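You operate a simulated robot arm through the tools that you are given. There is no shell and no other tool.

You run a simulated robot arm. Do the job below in one go: nothing can be reset, and whatever is moved stays where it is left.

## Task
Top up the two emptiest feeders on the filling rack to 300 ml or more.
Fine: read the read-outs; the emptiest on the dock marked 8, the next on 5; push the red plunger twice; let it rise; both back to their spots on the grey mat; spill nothing.

The check looks at the end state, three seconds after you hand in, the way a careful person would. Anything else that was tipped, shoved, dropped, spilled or broken makes it a failure.

## Robot
A 7-joint arm with a three-finger gripper, fixed in place. Base frame: the origin is on the floor under the middle of its stand, x ahead of it, y to its left, z up. Lengths are in cm, angles in rad, forces in N, time in s.
With the tool pointing down near the work surface it reaches from about 10 to 88 cm from the base axis. Its first joint turns from -2.897 to 2.897 rad. Payload 2.94 kg.
The tool frame sits at the grasp point between the pads (the TCP): z along the fingers, y along the line on which they close. The tips reach 3 cm beyond it. The gripper opens to 13.2 cm; its body begins 10.7 cm behind the TCP.
Orientation is that of the tool frame in the base frame, as a unit quaternion [x, y, z, w]. With the fingers straight down and closing along the base's y, the tool's x points along the base's -x, its y along +y and its z along -z.

## Interface
- The arm moves only by the tool drive_tool. Its argument "moves" is a list of rows, each a list of 7 numbers: the shift along the tool's x, y, z in cm, then the turn, a rotation vector about the tool's x, y, z in rad, then the closure, from 0 (fully open) to 1 (shut). In form: [[x, y, z, ax, ay, az, hand], ...]. A call has 1 to 20 rows; each row is the pose to reach, as a shift and turn from the pose commanded when the call began, along the tool's axes at that moment. Rows are played at 5 a second. More than 5 cm and 0.15 rad between two rows, or a gripper value outside its range, and nothing of the call is played. A pose out of reach is approached as far as the arm can. The call stops where the force on the tool passes 40 N (or 10 N more than at its start, if that is more) or the arm is blocked; 0.2 s more then pass. Each finger travels about 3.74 cm/s and halts on what it meets, pressing with about 33 N; the grip force reading is that of the motor and also rises with nothing between the fingers. The clock runs only during rows and for 0.2 s after the last one: add rows that repeat a pose to give the fingers time. The reply holds the time, the measured pose of the TCP, the force on the tool along the base axes, the opening and the grip force, in the units named above and with some noise, with the torque about the TCP (base axes, N m) and any sound that the robot's microphone picked up.
- Cameras (640 x 400 px; columns grow to the right, rows downward): "scene" is fixed at [40.03, 50.04, 140.22]; the picture's right is [-0.93, -0.37, 0.00], its down [-0.25, 0.63, -0.73] and it looks along [0.27, -0.68, -0.68] (base axes); focal length 253 px, centre (320, 200). "wrist" rides on the gripper at [7.2, 0.3, -14.4] in the tool frame; the picture's right is [-0.04, 1.00, 0.00], its down [-0.88, -0.04, -0.48] and it looks along [-0.47, -0.02, 0.88] (tool axes); focal length 256 px, centre (320, 200). There is no depth. A picture from a camera that has moved, and an enlarged one, comes with that camera's place and axes in the base frame and with its lens.
- camera(camera): a new picture of that camera. It takes no simulated time.
- move_column(by): moves the trunk up (or, below 0, down) by that many cm; the arm rides with it, the base frame stays. It gives what a move gives, with no picture.
- enlarge(camera, box): a new picture of the part [left, top, right, bottom] of that camera's present view, enlarged. It takes no simulated time.
- finish_job(): hands the job in; it is judged then, once.

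Nothing tells you positions but the pictures and the camera data. Unless the task says otherwise, let go and move clear before handing in.

The tools are called after "Emit:" as name(argument=value, ...) on one line, values as JSON. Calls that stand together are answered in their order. drive_tool: Moves the arm, as the interface text tells. Its arguments: {"type":"object","properties":{"moves":{"type":"array"}},"required":["moves"]} The other tools are called the same way: move_column (by) moves the trunk up or down; camera (camera) takes a picture; enlarge (camera, box) takes an enlarged picture of a part of a camera's view; finish_job () hands the job in.

At the start:

```text
t: 0.0
eef_pos: [47.63, -31.88, 104.83]
orientation: [0.0, 1.0, 0.001, 0.0]
ft_force: [-0.5, 1.0, -0.6]
moment: [0.01, 0.0, 0.03]
opening: 13.21
grip_force: 0.1
trunk travel left (down, up): [-22.5, 31.5]
```

scene: 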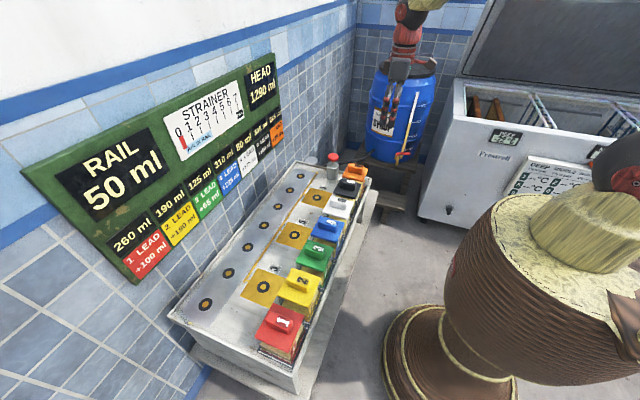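
wrist: 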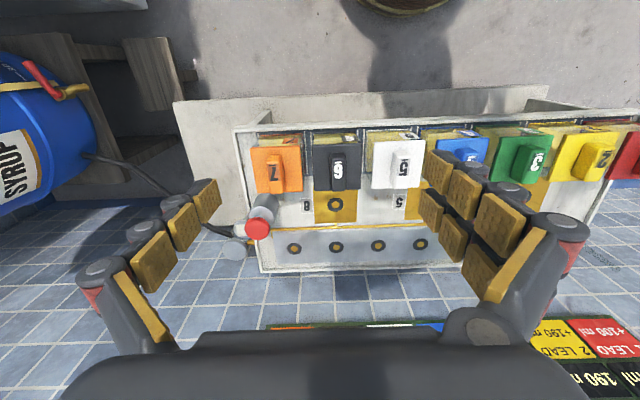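

I see a filling rack with seven coloured feeders, a wall board with read-outs, and a red plunger at the rack's far end. I'll enlarge the read-outs and the rack before moving anything.

Emit:
enlarge(camera="scene", box=[100, 50, 300, 290])

Emit:
enlarge(camera="scene", box=[200, 110, 290, 200])

Emit:
enlarge(camera="scene", box=[180, 150, 390, 390])

Emit:
enlarge(camera="wrist", box=[220, 100, 640, 290])

```text
1.67 times, centred on (200, 170) of scene
camera zoom: at [40.03, 50.04, 140.22], right [-0.93, -0.37, 0.0], down [-0.25, 0.63, -0.73], along [0.27, -0.68, -0.68], focal length 421 px, centre (520, 250)
```

zoom: 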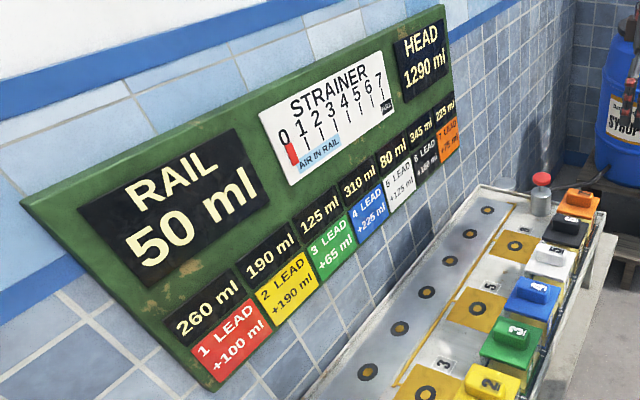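

```text
4.44 times, centred on (245, 155) of scene
camera zoom: at [40.03, 50.04, 140.22], right [-0.93, -0.37, 0.0], down [-0.25, 0.63, -0.73], along [0.27, -0.68, -0.68], focal length 1124 px, centre (653, 400)
```

zoom: 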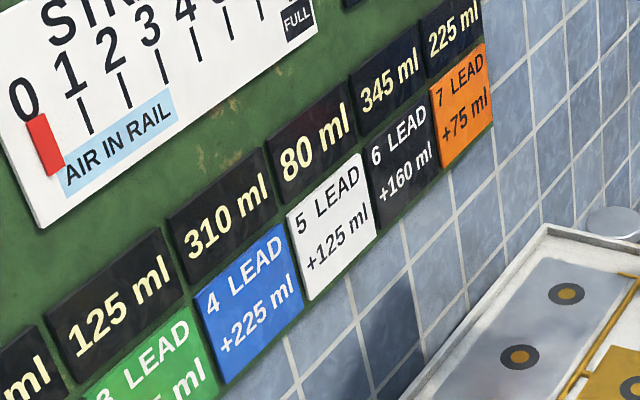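

```text
1.67 times, centred on (285, 270) of scene
camera zoom: at [40.03, 50.04, 140.22], right [-0.93, -0.37, 0.0], down [-0.25, 0.63, -0.73], along [0.27, -0.68, -0.68], focal length 421 px, centre (378, 83)
```

zoom: 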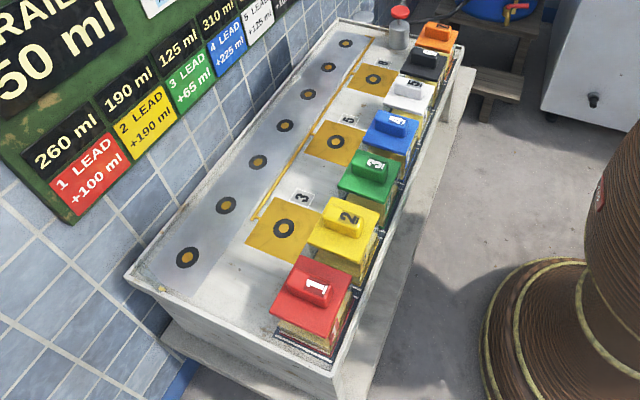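

```text
1.52 times, centred on (430, 195) of wrist
camera zoom: at [40.32, -31.58, 119.27], right [0.04, 1.0, 0.0], down [0.88, -0.04, 0.48], along [0.47, -0.02, -0.88], focal length 390 px, centre (152, 208)
```

zoom: 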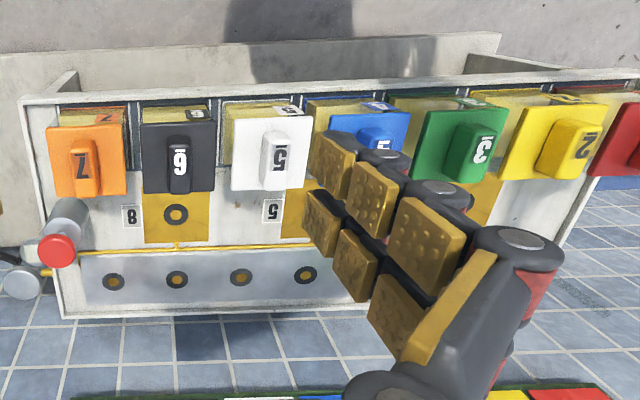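

The board read-outs are 260, 190, 125, 310, 80, 345 and 225 ml for feeders 1 to 7, and each has a coloured "LEAD +x ml" tag below it. The lids seem to be near z 70, x 60. I'll enlarge the gauges, tags and rack further to work out what they mean.

Emit:
enlarge(camera="scene", box=[160, 60, 290, 160])

Emit:
enlarge(camera="scene", box=[100, 170, 220, 280])

Emit:
enlarge(camera="scene", box=[290, 140, 400, 230])

Emit:
enlarge(camera="scene", box=[160, 220, 340, 380])

Emit:
enlarge(camera="scene", box=[350, 40, 640, 230])

Emit:
enlarge(camera="wrist", box=[220, 110, 440, 280])

```text
4.00 times, centred on (225, 110) of scene
camera zoom: at [40.03, 50.04, 140.22], right [-0.93, -0.37, 0.0], down [-0.25, 0.63, -0.73], along [0.27, -0.68, -0.68], focal length 1011 px, centre (700, 560)
```

zoom: 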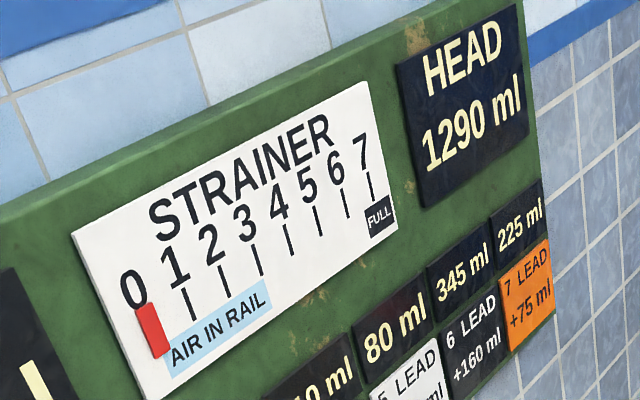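

```text
3.64 times, centred on (160, 225) of scene
camera zoom: at [40.03, 50.04, 140.22], right [-0.93, -0.37, 0.0], down [-0.25, 0.63, -0.73], along [0.27, -0.68, -0.68], focal length 919 px, centre (902, 109)
```

zoom: 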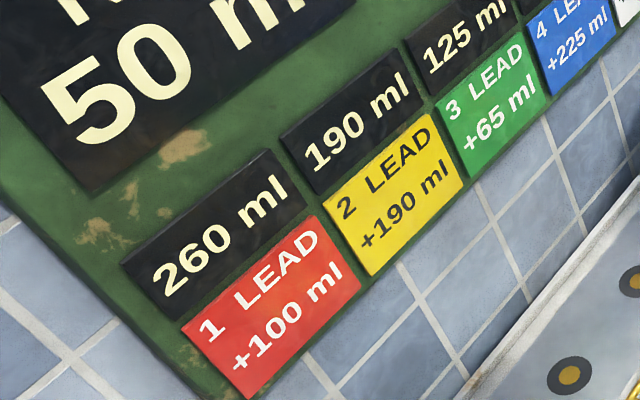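

```text
4.44 times, centred on (345, 185) of scene
camera zoom: at [40.03, 50.04, 140.22], right [-0.93, -0.37, 0.0], down [-0.25, 0.63, -0.73], along [0.27, -0.68, -0.68], focal length 1124 px, centre (209, 267)
```

zoom: 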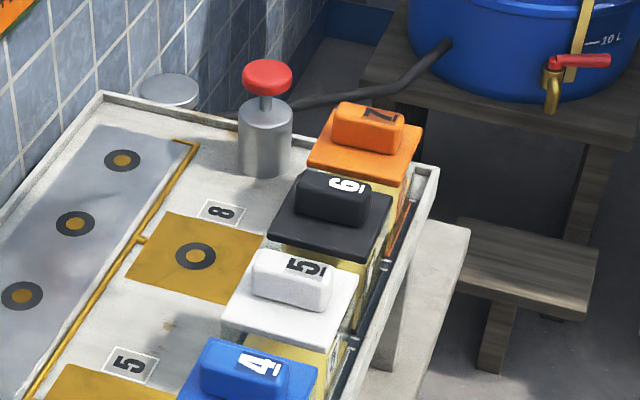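

```text
2.50 times, centred on (250, 300) of scene
camera zoom: at [40.03, 50.04, 140.22], right [-0.93, -0.37, 0.0], down [-0.25, 0.63, -0.73], along [0.27, -0.68, -0.68], focal length 632 px, centre (495, -50)
```

zoom: 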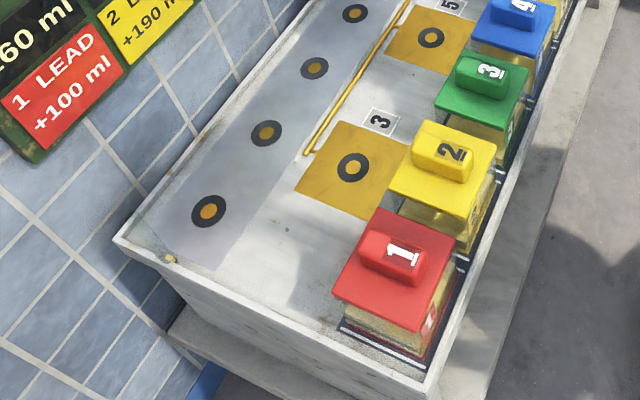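

```text
2.11 times, centred on (495, 135) of scene
camera zoom: at [40.03, 50.04, 140.22], right [-0.93, -0.37, 0.0], down [-0.25, 0.63, -0.73], along [0.27, -0.68, -0.68], focal length 532 px, centre (-48, 337)
```

zoom: 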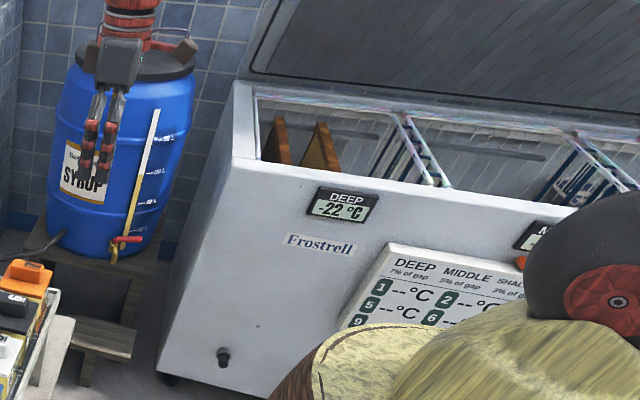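

```text
2.35 times, centred on (330, 195) of wrist
camera zoom: at [40.32, -31.58, 119.27], right [0.04, 1.0, 0.0], down [0.88, -0.04, 0.48], along [0.47, -0.02, -0.88], focal length 602 px, centre (296, 212)
```

zoom: 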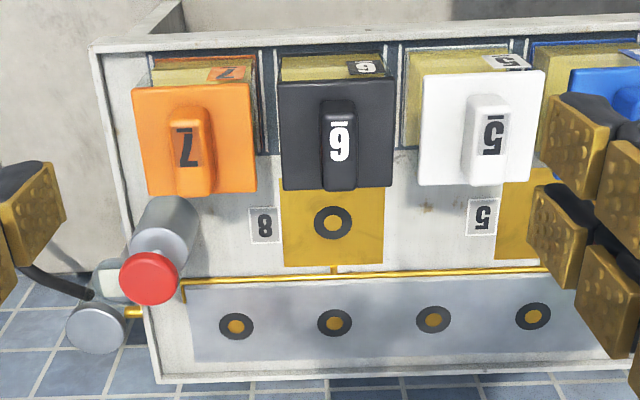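

The rack has three gold docks marked 8, 5 and 3, and a strip with seven rings at the back. The feeders stand at the front edge on something dark. I'll swing the wrist camera to a tilted, lower view to see what they stand on and get a face-on look at the board.

Emit:
drive_tool(moves=[[1.5, 2.7, 0, 0, -0.075, 0, 0], [3, 5.4, 0, 0, -0.15, 0, 0], [4.5, 8.1, 1, 0, -0.225, 0, 0], [6, 10.8, 3, 0, -0.3, 0, 0], [7.5, 13.5, 5, 0, -0.375, 0, 0], [9, 16.2, 7, 0, -0.45, 0, 0], [10.5, 18.9, 9, 0, -0.525, 0, 0], [12, 21.6, 11, 0, -0.6, 0, 0], [12, 21.6, 11, 0, -0.6, 0, 0]])

Emit:
camera(camera="wrist")

Emit:
camera(camera="scene")

```text
t: 2.0
eef_pos: [35.63, -10.21, 93.94]
orientation: [0.0, 0.955, 0.0, 0.296]
ft_force: [0.0, -0.7, -1.4]
moment: [0.01, 0.03, 0.02]
opening: 13.19
grip_force: 0.1
trunk travel left (down, up): [-22.5, 31.5]
```

```text
taken
camera wrist: at [21.48, -9.86, 101.79], right [0.04, 1.0, 0.02], down [0.46, -0.04, 0.89], along [0.89, -0.02, -0.46], focal length 256 px, centre (320, 200)
```

wrist: 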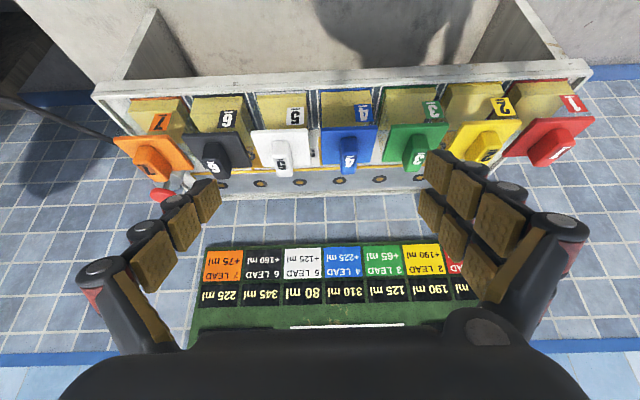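

```text
taken
```

scene: 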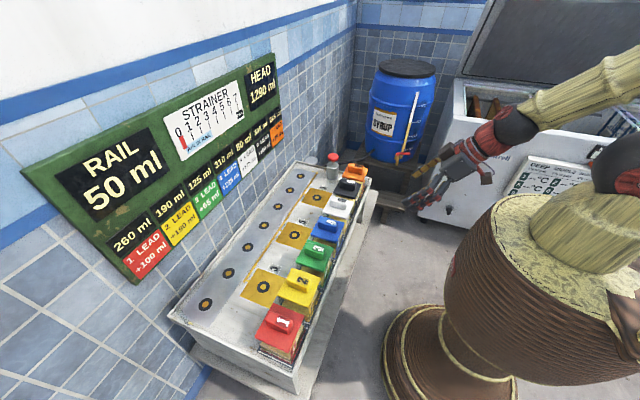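

From this view, upside down, the feeder fronts and labels are readable. I'll enlarge them.

Emit:
enlarge(camera="wrist", box=[90, 70, 340, 210])

Emit:
enlarge(camera="wrist", box=[310, 70, 600, 210])

Emit:
enlarge(camera="wrist", box=[190, 230, 490, 350])

```text
2.56 times, centred on (215, 140) of wrist
camera zoom: at [21.48, -9.86, 101.79], right [0.04, 1.0, 0.02], down [0.46, -0.04, 0.89], along [0.89, -0.02, -0.46], focal length 655 px, centre (589, 354)
```

zoom: 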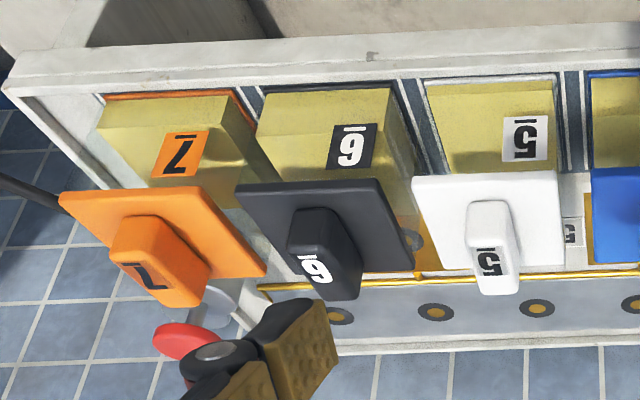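

```text
2.21 times, centred on (455, 140) of wrist
camera zoom: at [21.48, -9.86, 101.79], right [0.04, 1.0, 0.02], down [0.46, -0.04, 0.89], along [0.89, -0.02, -0.46], focal length 565 px, centre (22, 332)
```

zoom: 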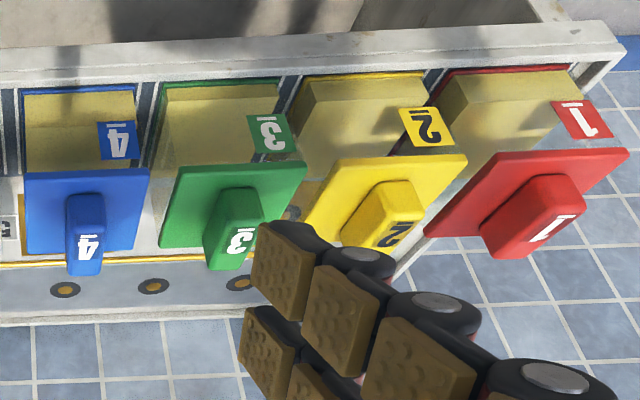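

```text
2.13 times, centred on (340, 290) of wrist
camera zoom: at [21.48, -9.86, 101.79], right [0.04, 1.0, 0.02], down [0.46, -0.04, 0.89], along [0.89, -0.02, -0.46], focal length 546 px, centre (277, 8)
```

zoom: 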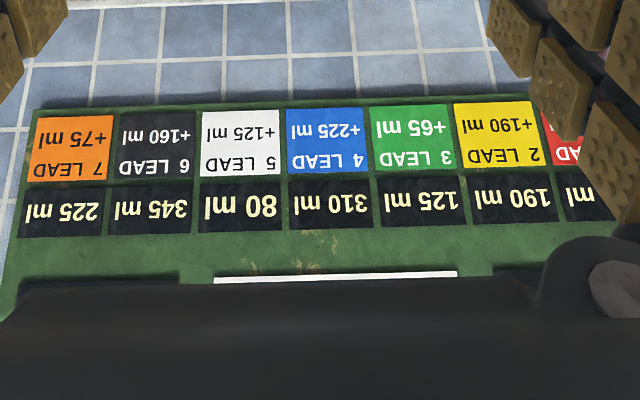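

Each feeder stands on a slate-grey mat at the front, inside an outline of its own colour, so those are the "spots on the grey mat". The bodies look translucent, so I'll bring the camera closer to judge the syrup levels. That should show how the "LEAD +x" values relate to the contents.

Emit:
drive_tool(moves=[[0, 0, 3.5, 0, -0.04, 0, 0], [-0.2, 0, 7, 0, -0.08, 0, 0], [-0.4, 0, 10.5, 0, -0.12, 0, 0], [-0.5, 0, 14, 0, -0.16, 0, 0], [-0.67, 0, 17.4, 0, -0.2, 0, 0], [-0.67, 0, 17.4, 0, -0.2, 0, 0]])

Emit:
camera(camera="wrist")

Emit:
enlarge(camera="wrist", box=[160, 60, 480, 260])

```text
t: 3.4
eef_pos: [46.37, -10.38, 79.88]
orientation: [0.002, 0.922, 0.005, 0.388]
ft_force: [1.1, -0.1, -0.3]
moment: [0.03, 0.02, 0.03]
opening: 13.22
grip_force: 0.1
trunk travel left (down, up): [-22.5, 31.5]
```

```text
taken
camera wrist: at [30.89, -10.22, 84.91], right [0.03, 1.0, 0.04], down [0.28, -0.05, 0.96], along [0.96, -0.02, -0.28], focal length 256 px, centre (320, 200)
```

wrist: 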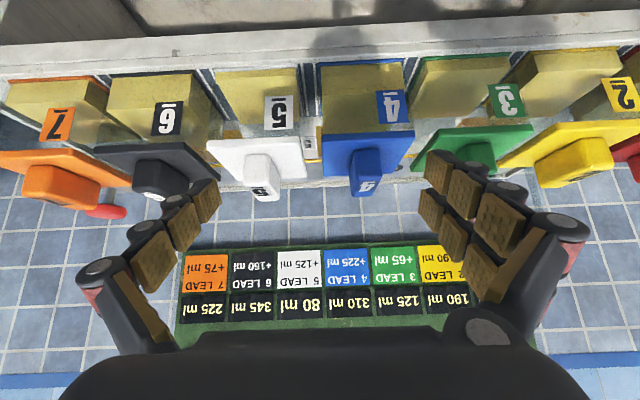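

```text
2.00 times, centred on (320, 160) of wrist
camera zoom: at [30.89, -10.22, 84.91], right [0.03, 1.0, 0.04], down [0.28, -0.05, 0.96], along [0.96, -0.02, -0.28], focal length 512 px, centre (320, 280)
```

zoom: 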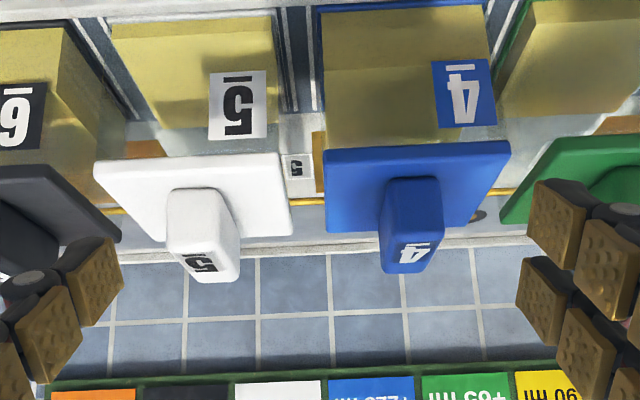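

The bodies are clear above the syrup, so the levels can be read. I'll enlarge each feeder.

Emit:
enlarge(camera="wrist", box=[200, 50, 320, 170])

Emit:
enlarge(camera="wrist", box=[310, 40, 430, 160])

Emit:
enlarge(camera="wrist", box=[400, 30, 640, 180])

Emit:
enlarge(camera="wrist", box=[0, 60, 220, 200])

```text
3.33 times, centred on (260, 110) of wrist
camera zoom: at [30.89, -10.22, 84.91], right [0.03, 1.0, 0.04], down [0.28, -0.05, 0.96], along [0.96, -0.02, -0.28], focal length 853 px, centre (520, 500)
```

zoom: 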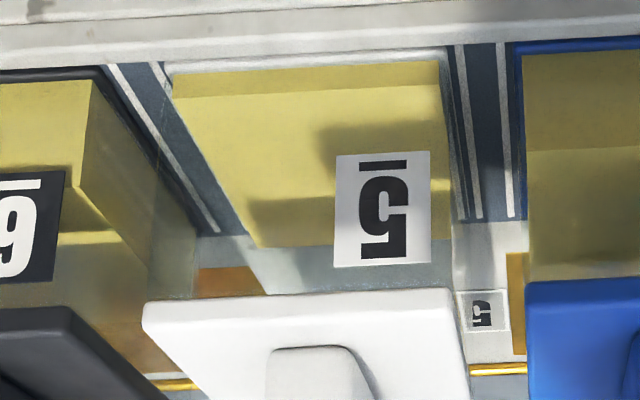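

```text
3.33 times, centred on (370, 100) of wrist
camera zoom: at [30.89, -10.22, 84.91], right [0.03, 1.0, 0.04], down [0.28, -0.05, 0.96], along [0.96, -0.02, -0.28], focal length 853 px, centre (153, 533)
```

zoom: 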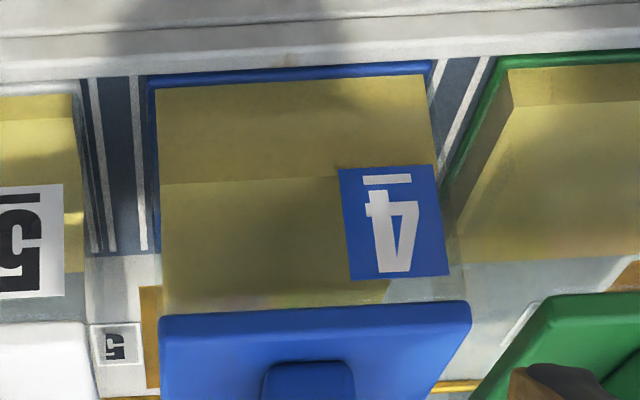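

```text
2.67 times, centred on (520, 105) of wrist
camera zoom: at [30.89, -10.22, 84.91], right [0.03, 1.0, 0.04], down [0.28, -0.05, 0.96], along [0.96, -0.02, -0.28], focal length 683 px, centre (-213, 453)
```

zoom: 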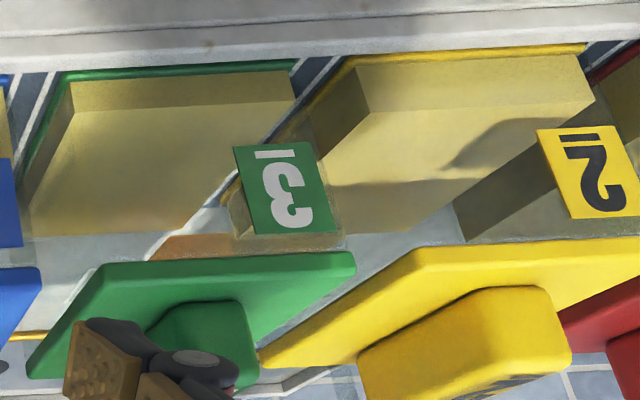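

```text
2.86 times, centred on (110, 130) of wrist
camera zoom: at [30.89, -10.22, 84.91], right [0.03, 1.0, 0.04], down [0.28, -0.05, 0.96], along [0.96, -0.02, -0.28], focal length 731 px, centre (920, 400)
```

zoom: 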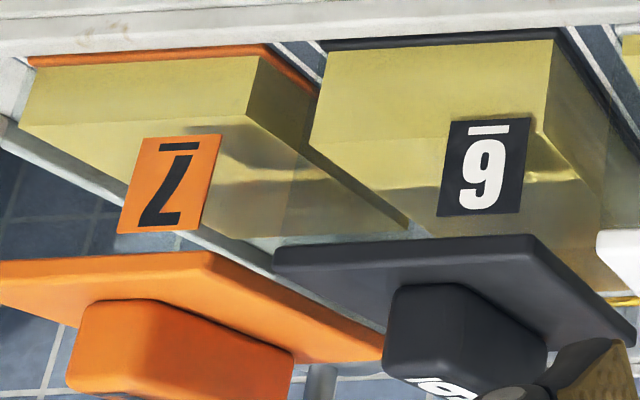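

The syrup levels match the black read-outs: feeder 5 is lowest (80 ml), 3 is next (125 ml), and 4 and 6 are fullest. So the "LEAD" tags look like ballast or weight notes rather than contents. The plan is feeder 5 to dock 8 and feeder 3 to dock 5. I'll now bring the gripper upright above feeder 5.

Emit:
drive_tool(moves=[[-2.15, 0, -2.09, 0, 0.13, 0, 0], [-5.18, -0.56, -3.28, 0, 0.26, 0, 0], [-8.65, -1.4, -4.01, 0, 0.39, 0, 0], [-12.11, -2.24, -4.75, 0, 0.52, 0, 0], [-13.87, -3.36, -2.94, 0, 0.65, 0, 0], [-15.62, -4.48, -1.14, 0, 0.78, 0, 0], [-17.38, -5.6, 0.67, 0, 0.8, 0, 0], [-17.38, -5.6, 0.67, 0, 0.8, 0, 0]])

Emit:
camera(camera="wrist")

Emit:
camera(camera="scene")

```text
t: 5.2
eef_pos: [58.59, -15.92, 91.92]
orientation: [0.0, 1.0, 0.0, -0.001]
ft_force: [0.5, -0.2, 0.4]
moment: [0.01, -0.01, -0.01]
opening: 13.21
grip_force: 0.0
out of reach, approached as far as the arm can: row 4, 5
trunk travel left (down, up): [-22.5, 31.5]
```

```text
taken
camera wrist: at [51.33, -15.52, 106.35], right [0.04, 1.0, 0.0], down [0.88, -0.04, 0.47], along [0.47, -0.02, -0.88], focal length 256 px, centre (320, 200)
```

wrist: 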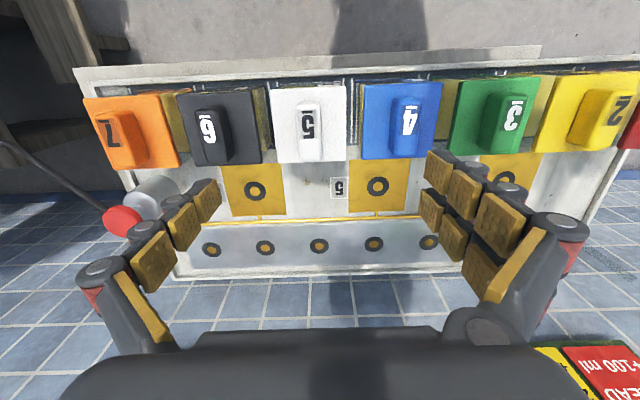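

```text
taken
```

scene: 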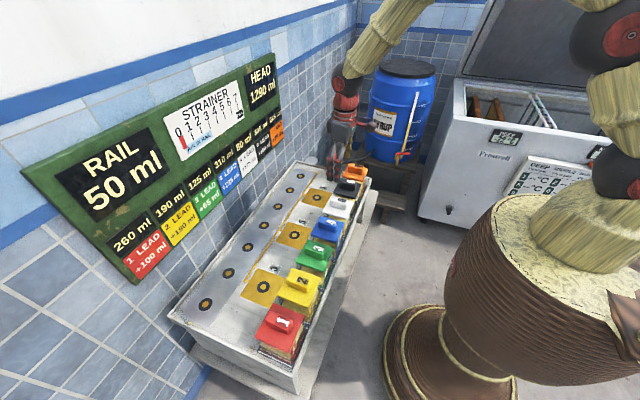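

The gripper is above feeder 5, pointing down. I'll enlarge this view to locate the handle, docks and plunger precisely.

Emit:
enlarge(camera="wrist", box=[240, 60, 400, 160])

Emit:
enlarge(camera="wrist", box=[90, 150, 410, 290])

Emit:
enlarge(camera="scene", box=[280, 140, 400, 240])

Emit:
enlarge(camera="scene", box=[240, 200, 350, 300])

```text
4.00 times, centred on (320, 110) of wrist
camera zoom: at [51.33, -15.52, 106.35], right [0.04, 1.0, 0.0], down [0.88, -0.04, 0.47], along [0.47, -0.02, -0.88], focal length 1024 px, centre (320, 560)
```

zoom: 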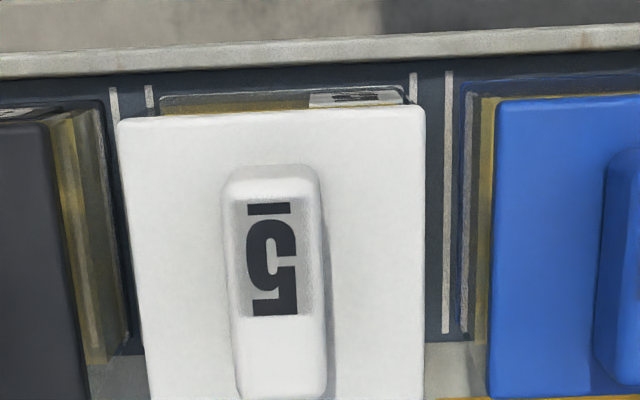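

```text
2.00 times, centred on (250, 220) of wrist
camera zoom: at [51.33, -15.52, 106.35], right [0.04, 1.0, 0.0], down [0.88, -0.04, 0.47], along [0.47, -0.02, -0.88], focal length 512 px, centre (460, 160)
```

zoom: 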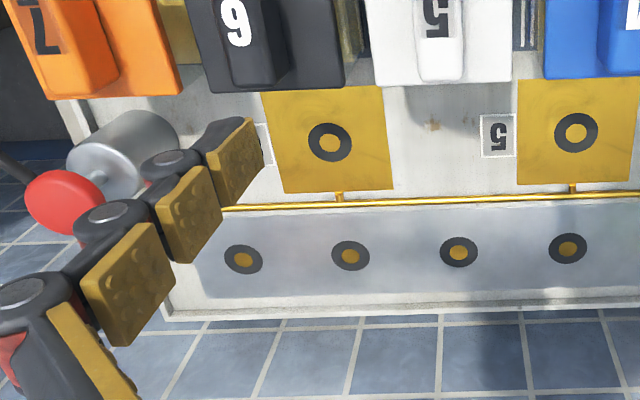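

```text
4.00 times, centred on (340, 190) of scene
camera zoom: at [40.03, 50.04, 140.22], right [-0.93, -0.37, 0.0], down [-0.25, 0.63, -0.73], along [0.27, -0.68, -0.68], focal length 1011 px, centre (240, 240)
```

zoom: 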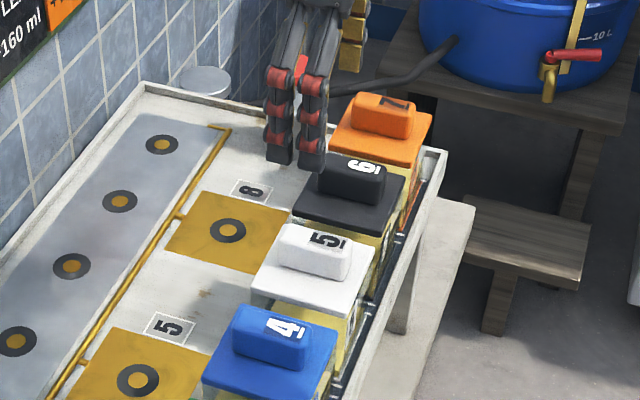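

```text
4.00 times, centred on (295, 250) of scene
camera zoom: at [40.03, 50.04, 140.22], right [-0.93, -0.37, 0.0], down [-0.25, 0.63, -0.73], along [0.27, -0.68, -0.68], focal length 1011 px, centre (420, 0)
```

zoom: 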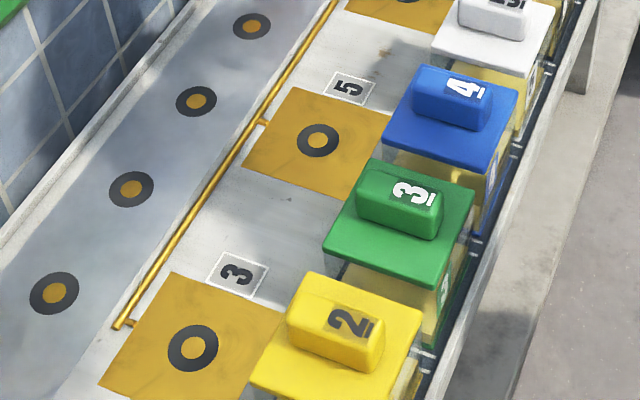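

Triangulating gives these positions (z values are heights):

| Item | x | y | z |
|---|---|---|---|
| Feeder 5 centre | ≈58.7 | -17.1 | lid top 71.8, handle top ~74.8 |
| Dock 8 | ≈72.5 | -28.9 | – |
| Dock 5 | ≈72.5 | -5.4 | – |
| Plunger cap | ≈71 | -46.3 | 74 |

I'll half-close the hand and go down partway over feeder 5's handle to check alignment.

Emit:
drive_tool(moves=[[0, -0.6, 3, 0, 0, 0, 0.25], [-0.1, -1.2, 6, 0, 0, 0, 0.5], [-0.1, -1.2, 9, 0, 0, 0, 0.5], [-0.1, -1.2, 11, 0, 0, 0, 0.5], [-0.1, -1.2, 11, 0, 0, 0, 0.5], [-0.1, -1.2, 11, 0, 0, 0, 0.5]])

Emit:
camera(camera="wrist")

Emit:
enlarge(camera="scene", box=[280, 140, 400, 240])

```text
t: 6.6
eef_pos: [58.75, -16.88, 80.78]
orientation: [0.0, 1.0, 0.0, 0.0]
ft_force: [-0.5, 0.0, -0.2]
moment: [-0.01, 0.0, 0.01]
opening: 6.6
grip_force: 0.1
trunk travel left (down, up): [-22.5, 31.5]
```

```text
taken
camera wrist: at [51.39, -16.62, 95.21], right [0.04, 1.0, 0.0], down [0.88, -0.04, 0.48], along [0.47, -0.02, -0.88], focal length 256 px, centre (320, 200)
```

wrist: 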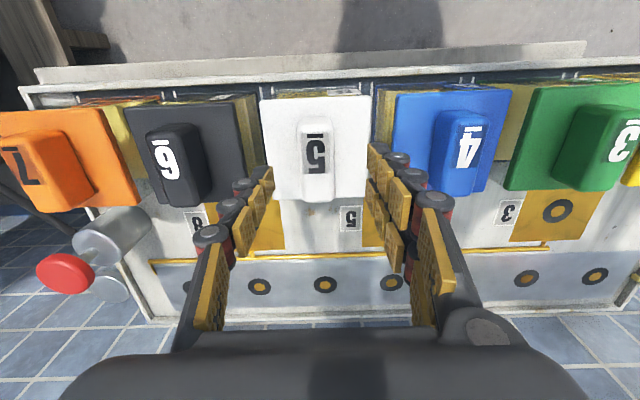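

```text
4.00 times, centred on (340, 190) of scene
camera zoom: at [40.03, 50.04, 140.22], right [-0.93, -0.37, 0.0], down [-0.25, 0.63, -0.73], along [0.27, -0.68, -0.68], focal length 1011 px, centre (240, 240)
```

zoom: 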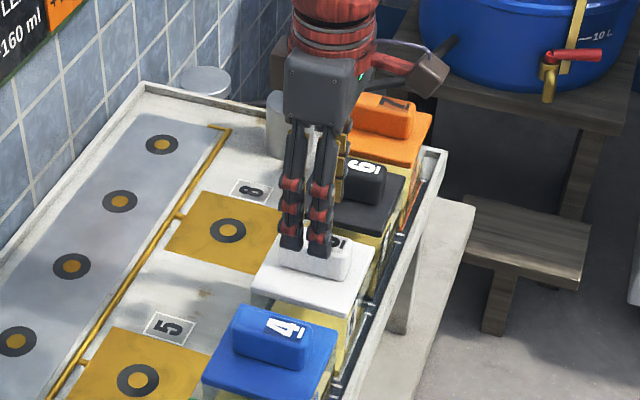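

The handle of 5 sits centred between the fingers. I'll descend so the tips stop just above the lid, then close on the handle.

Emit:
drive_tool(moves=[[0, -0.1, 2, 0, 0, 0, 0.5], [0, -0.15, 4, 0, 0, 0, 0.5], [0, -0.15, 5.2, 0, 0, 0, 0.5], [0, -0.15, 5.2, 0, 0, 0, 0.5]])

Emit:
camera(camera="wrist")

Emit:
enlarge(camera="scene", box=[310, 160, 390, 230])

```text
t: 7.6
eef_pos: [58.67, -17.19, 75.58]
orientation: [0.0, 1.0, -0.001, 0.0]
ft_force: [0.5, 0.3, -0.5]
moment: [0.02, 0.03, -0.01]
opening: 6.61
grip_force: 0.1
trunk travel left (down, up): [-22.5, 31.5]
```

```text
taken
camera wrist: at [51.38, -16.84, 90.09], right [0.04, 1.0, 0.0], down [0.88, -0.04, 0.48], along [0.48, -0.02, -0.88], focal length 256 px, centre (320, 200)
```

wrist: 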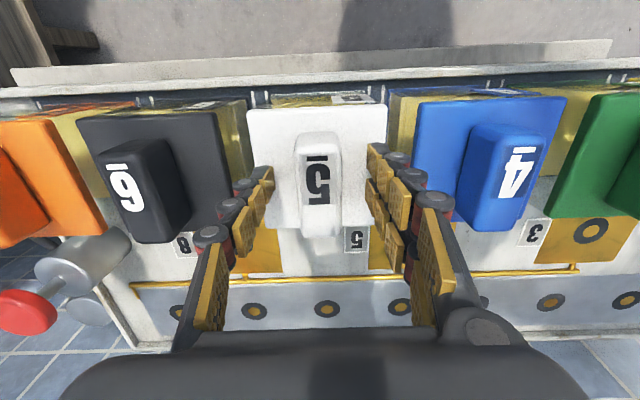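

```text
5.71 times, centred on (350, 195) of scene
camera zoom: at [40.03, 50.04, 140.22], right [-0.93, -0.37, 0.0], down [-0.25, 0.63, -0.73], along [0.27, -0.68, -0.68], focal length 1445 px, centre (149, 229)
```

zoom: 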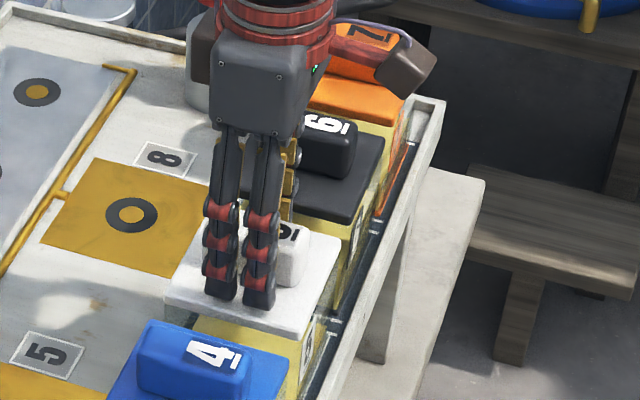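

Tips are just above the lid with the handle centred. Closing on the handle now.

Emit:
drive_tool(moves=[[0, 0, 0, 0, 0, 0, 0.7], [0, 0, 0, 0, 0, 0, 0.85], [0, 0, 0, 0, 0, 0, 1], [0, 0, 0, 0, 0, 0, 1], [0, 0, 0, 0, 0, 0, 1], [0, 0, 0, 0, 0, 0, 1]])

Emit:
camera(camera="wrist")

```text
t: 9.0
eef_pos: [58.69, -17.13, 75.64]
orientation: [0.0, 1.0, 0.0, 0.0]
ft_force: [0.5, -0.8, 0.2]
moment: [-0.03, -0.05, -0.01]
opening: 2.89
grip_force: 33.2
trunk travel left (down, up): [-22.5, 31.5]
```

```text
taken
camera wrist: at [51.37, -16.85, 90.09], right [0.04, 1.0, 0.0], down [0.88, -0.04, 0.48], along [0.47, -0.02, -0.88], focal length 256 px, centre (320, 200)
```

wrist: 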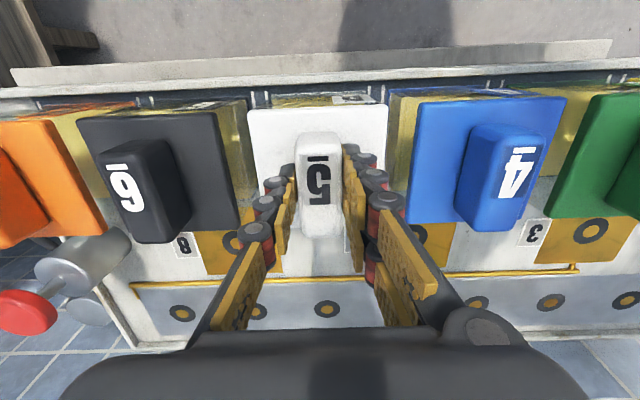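

Gripped: opening 2.9 cm, 33 N. I'll lift slowly by 2 cm and check whether the whole feeder comes up with its lid.

Emit:
drive_tool(moves=[[0, 0, -0.3, 0, 0, 0, 1], [0, 0, -0.7, 0, 0, 0, 1], [0, 0, -1.2, 0, 0, 0, 1], [0, 0, -2, 0, 0, 0, 1], [0, 0, -2, 0, 0, 0, 1], [0, 0, -2, 0, 0, 0, 1]])

Emit:
camera(camera="wrist")

Emit:
enlarge(camera="scene", box=[300, 150, 400, 240])

```text
t: 10.4
eef_pos: [58.62, -17.23, 77.62]
orientation: [0.001, 1.0, 0.0, 0.0]
ft_force: [-0.2, 0.2, -2.4]
moment: [0.01, 0.02, -0.03]
opening: 2.86
grip_force: 33.2
trunk travel left (down, up): [-22.5, 31.5]
```

```text
taken
camera wrist: at [51.29, -16.95, 92.1], right [0.04, 1.0, 0.0], down [0.88, -0.04, 0.48], along [0.47, -0.02, -0.88], focal length 256 px, centre (320, 200)
```

wrist: 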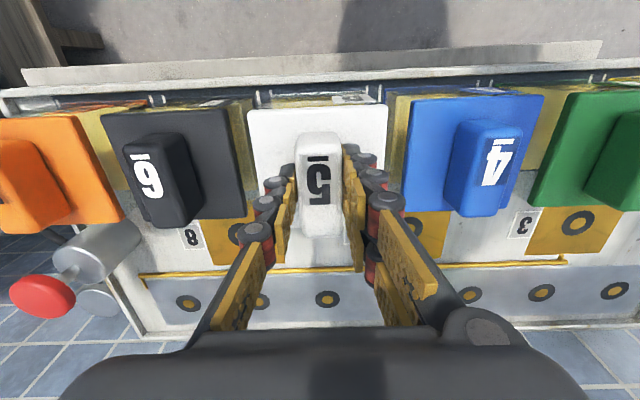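

```text
4.44 times, centred on (350, 195) of scene
camera zoom: at [40.03, 50.04, 140.22], right [-0.93, -0.37, 0.0], down [-0.25, 0.63, -0.73], along [0.27, -0.68, -0.68], focal length 1124 px, centre (187, 222)
```

zoom: 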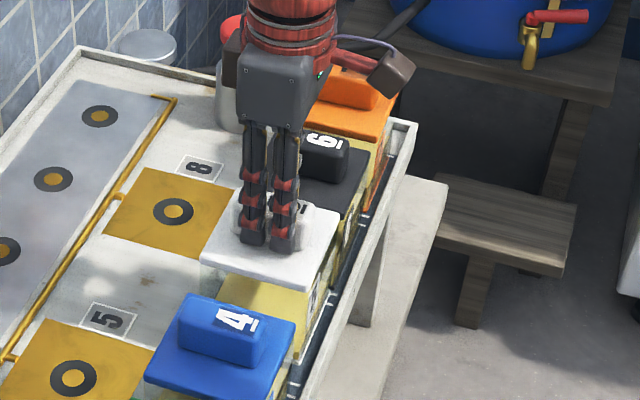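

About 2.4 N of weight is on the tool and the feeder rises level. I'll lift further, then carry it straight back clear of its neighbours and across above dock 8.

Emit:
drive_tool(moves=[[0, 0, -1, 0, 0, 0, 1], [0, 0, -2, 0, 0, 0, 1], [0, 0, -3, 0, 0, 0, 1], [-1, 0, -4, 0, 0, 0, 1], [-3, 0, -4, 0, 0, 0, 1], [-5, 0, -4, 0, 0, 0, 1], [-7, -0.5, -4, 0, 0, 0, 1], [-9, -2, -4, 0, 0, 0, 1], [-11, -4, -4, 0, 0, 0, 1], [-12.5, -6, -4, 0, 0, 0, 1], [-13.5, -8, -4, 0, 0, 0, 1], [-13.9, -10, -4, 0, 0, 0, 1], [-13.9, -11.2, -4, 0, 0, 0, 1], [-13.9, -11.8, -4, 0, 0, 0, 1], [-13.9, -11.8, -4, 0, 0, 0, 1], [-13.9, -11.8, -4, 0, 0, 0, 1]])

Emit:
camera(camera="wrist")

Emit:
enlarge(camera="scene", box=[260, 120, 400, 240])

Emit:
camera(camera="scene")

```text
t: 13.8
eef_pos: [72.5, -28.99, 81.62]
orientation: [0.0, 1.0, -0.001, 0.0]
ft_force: [-0.2, -0.3, -2.7]
moment: [-0.02, -0.01, -0.02]
opening: 2.87
grip_force: 32.9
trunk travel left (down, up): [-22.5, 31.5]
```

```text
taken
camera wrist: at [65.24, -28.69, 96.08], right [0.04, 1.0, 0.0], down [0.88, -0.04, 0.48], along [0.47, -0.02, -0.88], focal length 256 px, centre (320, 200)
```

wrist: 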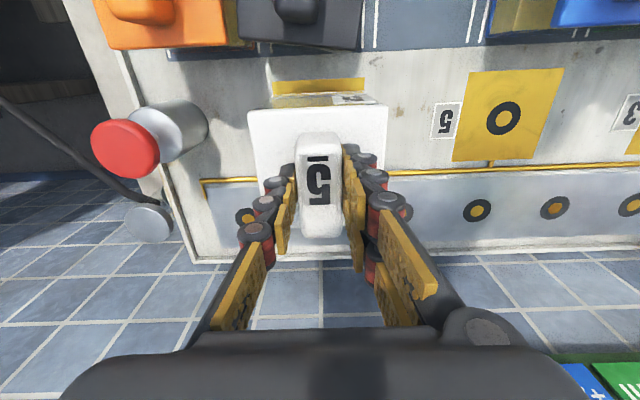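

```text
3.33 times, centred on (330, 180) of scene
camera zoom: at [40.03, 50.04, 140.22], right [-0.93, -0.37, 0.0], down [-0.25, 0.63, -0.73], along [0.27, -0.68, -0.68], focal length 843 px, centre (287, 267)
```

zoom: 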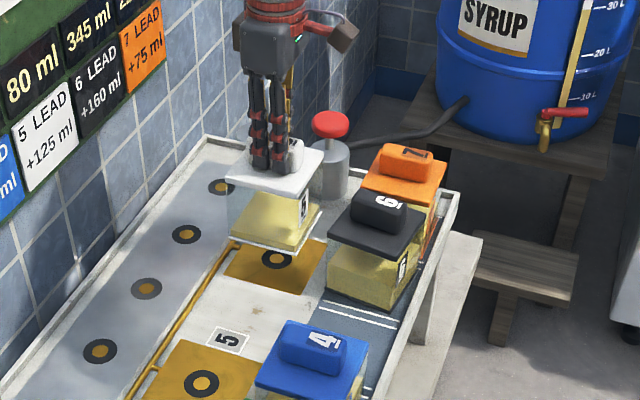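

```text
taken
```

scene: 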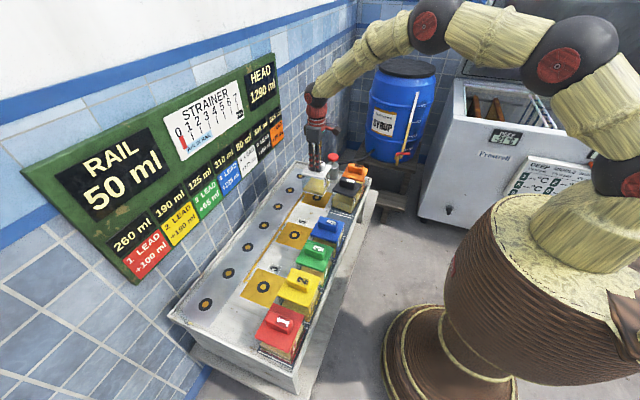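

Feeder 5 hangs level above dock 8 and the TCP matches the gold square's centre (72.5, -28.9). I'll lower it gently.

Emit:
drive_tool(moves=[[0, 0, 1.5, 0, 0, 0, 1], [0, 0, 3, 0, 0, 0, 1], [0, 0, 4, 0, 0, 0, 1], [0, 0, 4.8, 0, 0, 0, 1], [0, 0, 5.3, 0, 0, 0, 1], [0, 0, 5.3, 0, 0, 0, 1]])

Emit:
enlarge(camera="scene", box=[260, 120, 400, 240])

Emit:
camera(camera="wrist")

```text
t: 15.2
eef_pos: [72.56, -29.14, 76.42]
orientation: [0.0, 1.0, -0.001, 0.0]
ft_force: [-0.7, -0.1, -2.5]
moment: [-0.01, -0.02, -0.03]
opening: 2.82
grip_force: 33.2
trunk travel left (down, up): [-22.5, 31.5]
```

```text
3.33 times, centred on (330, 180) of scene
camera zoom: at [40.03, 50.04, 140.22], right [-0.93, -0.37, 0.0], down [-0.25, 0.63, -0.73], along [0.27, -0.68, -0.68], focal length 843 px, centre (287, 267)
```

zoom: 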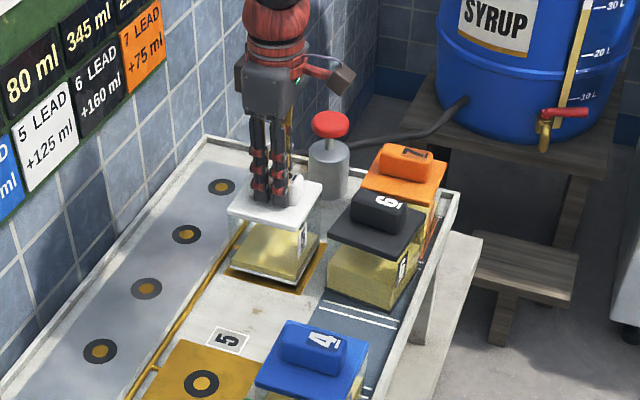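

```text
taken
camera wrist: at [65.3, -28.76, 90.81], right [0.04, 1.0, 0.0], down [0.88, -0.04, 0.47], along [0.47, -0.02, -0.88], focal length 256 px, centre (320, 200)
```

wrist: 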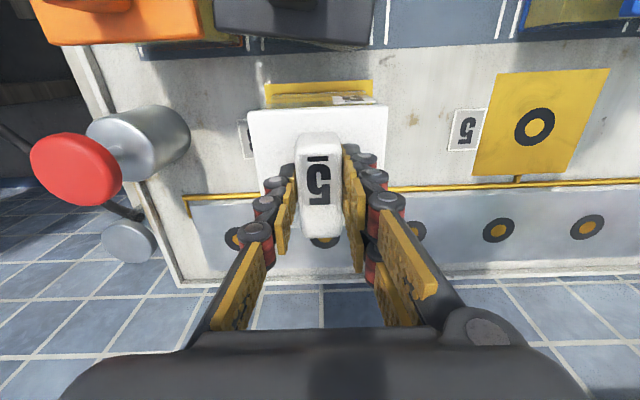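

It is just above the gold square and centred. I'll lower the last millimetres.

Emit:
drive_tool(moves=[[0, 0, 0.2, 0, 0, 0, 1], [0, 0, 0.4, 0, 0, 0, 1], [0, 0, 0.55, 0, 0, 0, 1], [0, 0, 0.7, 0, 0, 0, 1], [0, 0, 0.7, 0, 0, 0, 1]])

Emit:
enlarge(camera="scene", box=[290, 150, 370, 220])

```text
t: 16.4
eef_pos: [72.6, -29.01, 75.69]
orientation: [0.0, 1.0, -0.001, 0.0]
ft_force: [-1.2, -0.7, 1.3]
moment: [-0.16, 0.15, 0.0]
opening: 2.85
grip_force: 32.5
trunk travel left (down, up): [-22.5, 31.5]
```

```text
5.71 times, centred on (330, 185) of scene
camera zoom: at [40.03, 50.04, 140.22], right [-0.93, -0.37, 0.0], down [-0.25, 0.63, -0.73], along [0.27, -0.68, -0.68], focal length 1445 px, centre (263, 286)
```

zoom: 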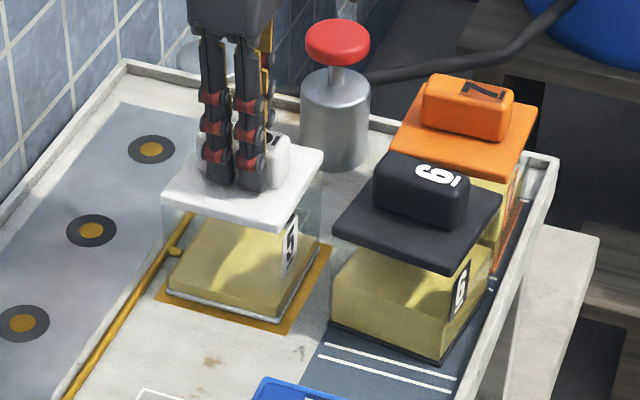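

The weight is off the tool and it is seated on dock 8. Opening the hand and rising straight up.

Emit:
drive_tool(moves=[[0, 0, 0, 0, 0, 0, 0.7], [0, 0, 0, 0, 0, 0, 0.55], [0, 0, 0, 0, 0, 0, 0.5], [0, 0, 0, 0, 0, 0, 0.5], [0, 0, -0.5, 0, 0, 0, 0.5], [0, 0, -2, 0, 0, 0, 0.5], [0, 0, -4, 0, 0, 0, 0.5], [0, 0, -7, 0, 0, 0, 0.5]])

Emit:
camera(camera="wrist")

Emit:
camera(camera="scene")

Emit:
enlarge(camera="scene", box=[290, 150, 370, 220])

```text
t: 18.2
eef_pos: [72.66, -29.05, 82.7]
orientation: [0.0, 1.0, -0.001, -0.001]
ft_force: [0.1, 0.0, 0.6]
moment: [-0.02, -0.03, 0.0]
opening: 6.63
grip_force: 0.1
trunk travel left (down, up): [-22.5, 31.5]
```

```text
taken
camera wrist: at [65.28, -28.78, 97.08], right [0.04, 1.0, 0.0], down [0.88, -0.04, 0.47], along [0.47, -0.02, -0.88], focal length 256 px, centre (320, 200)
```

wrist: 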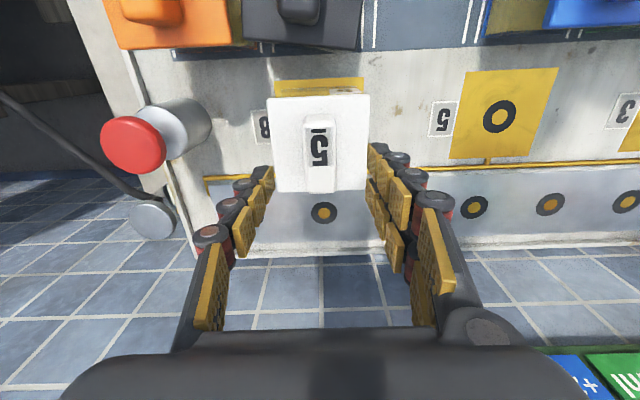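

```text
taken
```

scene: 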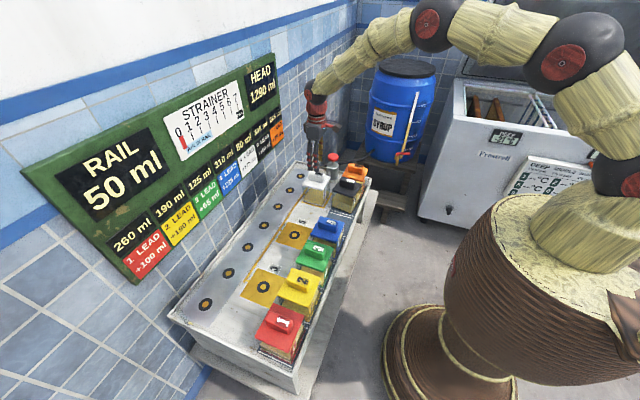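

```text
5.71 times, centred on (330, 185) of scene
camera zoom: at [40.03, 50.04, 140.22], right [-0.93, -0.37, 0.0], down [-0.25, 0.63, -0.73], along [0.27, -0.68, -0.68], focal length 1445 px, centre (263, 286)
```

zoom: 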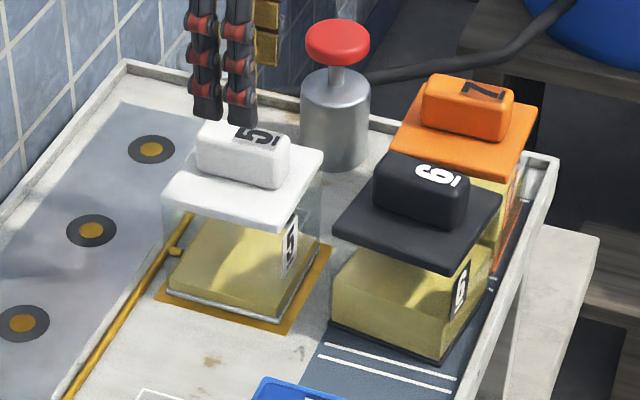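

Feeder 5 stands squarely on dock 8. Next I'll move above feeder 3, expected near (58.7, 6.4), and check the board on the way.

Emit:
drive_tool(moves=[[0, 1, -3, 0, 0, 0, 0.5], [1.5, 4.5, -4, 0, 0, 0, 0.5], [3, 8.5, -4, 0, 0, 0, 0.5], [4.5, 12.5, -4, 0, 0, 0, 0.5], [6, 16.5, -4, 0, 0, 0, 0.5], [7.5, 20.5, -4, 0, 0, 0, 0.5], [9, 24.5, -4, 0, 0, 0, 0.5], [10.5, 28.5, -4, 0, 0, 0, 0.5], [12.5, 32.5, -3, 0, 0, 0, 0.5], [14, 35.4, -1, 0, 0, 0, 0.5], [14, 35.4, 0.5, 0, 0, 0, 0.5], [14, 35.4, 0.5, 0, 0, 0, 0.5]])

Emit:
camera(camera="wrist")

Emit:
enlarge(camera="scene", box=[90, 50, 300, 290])

Emit:
enlarge(camera="scene", box=[240, 180, 370, 300])

```text
t: 20.8
eef_pos: [58.68, 6.49, 82.08]
orientation: [0.0, 1.0, 0.001, 0.0]
ft_force: [-0.7, 0.8, -0.7]
moment: [0.03, 0.0, 0.02]
opening: 6.6
grip_force: 0.0
trunk travel left (down, up): [-22.5, 31.5]
```

```text
taken
camera wrist: at [51.29, 6.84, 96.51], right [0.04, 1.0, 0.0], down [0.88, -0.04, 0.48], along [0.48, -0.02, -0.88], focal length 256 px, centre (320, 200)
```

wrist: 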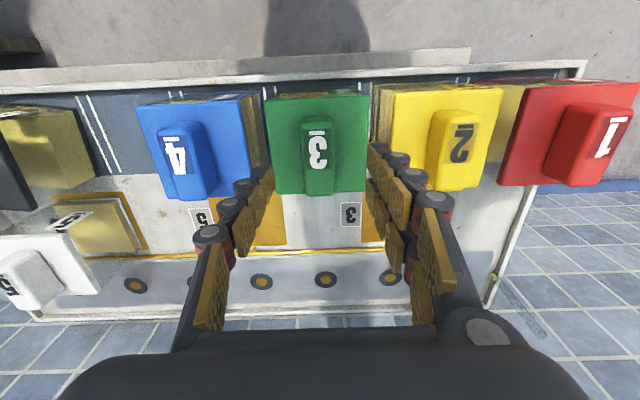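

```text
1.67 times, centred on (195, 170) of scene
camera zoom: at [40.03, 50.04, 140.22], right [-0.93, -0.37, 0.0], down [-0.25, 0.63, -0.73], along [0.27, -0.68, -0.68], focal length 421 px, centre (528, 250)
```

zoom: 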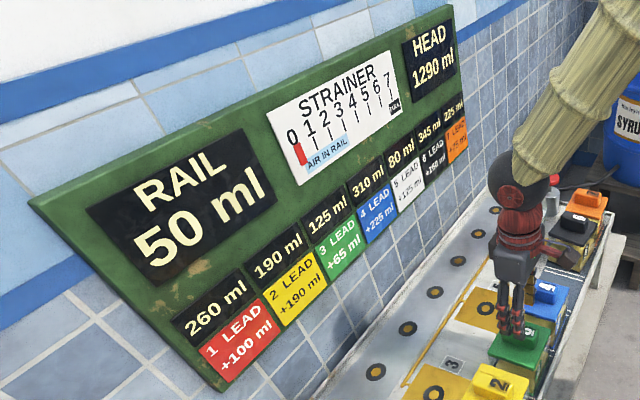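

```text
3.33 times, centred on (305, 240) of scene
camera zoom: at [40.03, 50.04, 140.22], right [-0.93, -0.37, 0.0], down [-0.25, 0.63, -0.73], along [0.27, -0.68, -0.68], focal length 843 px, centre (370, 67)
```

zoom: 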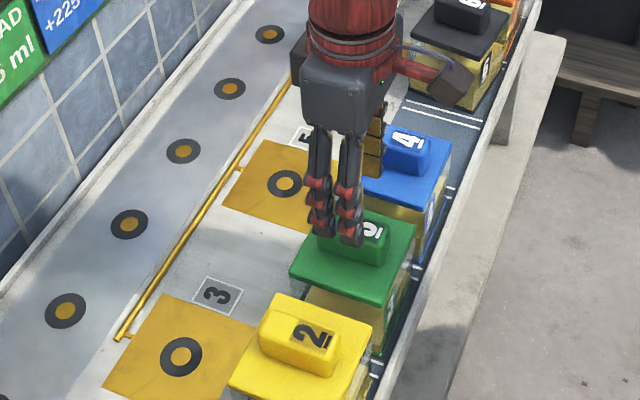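

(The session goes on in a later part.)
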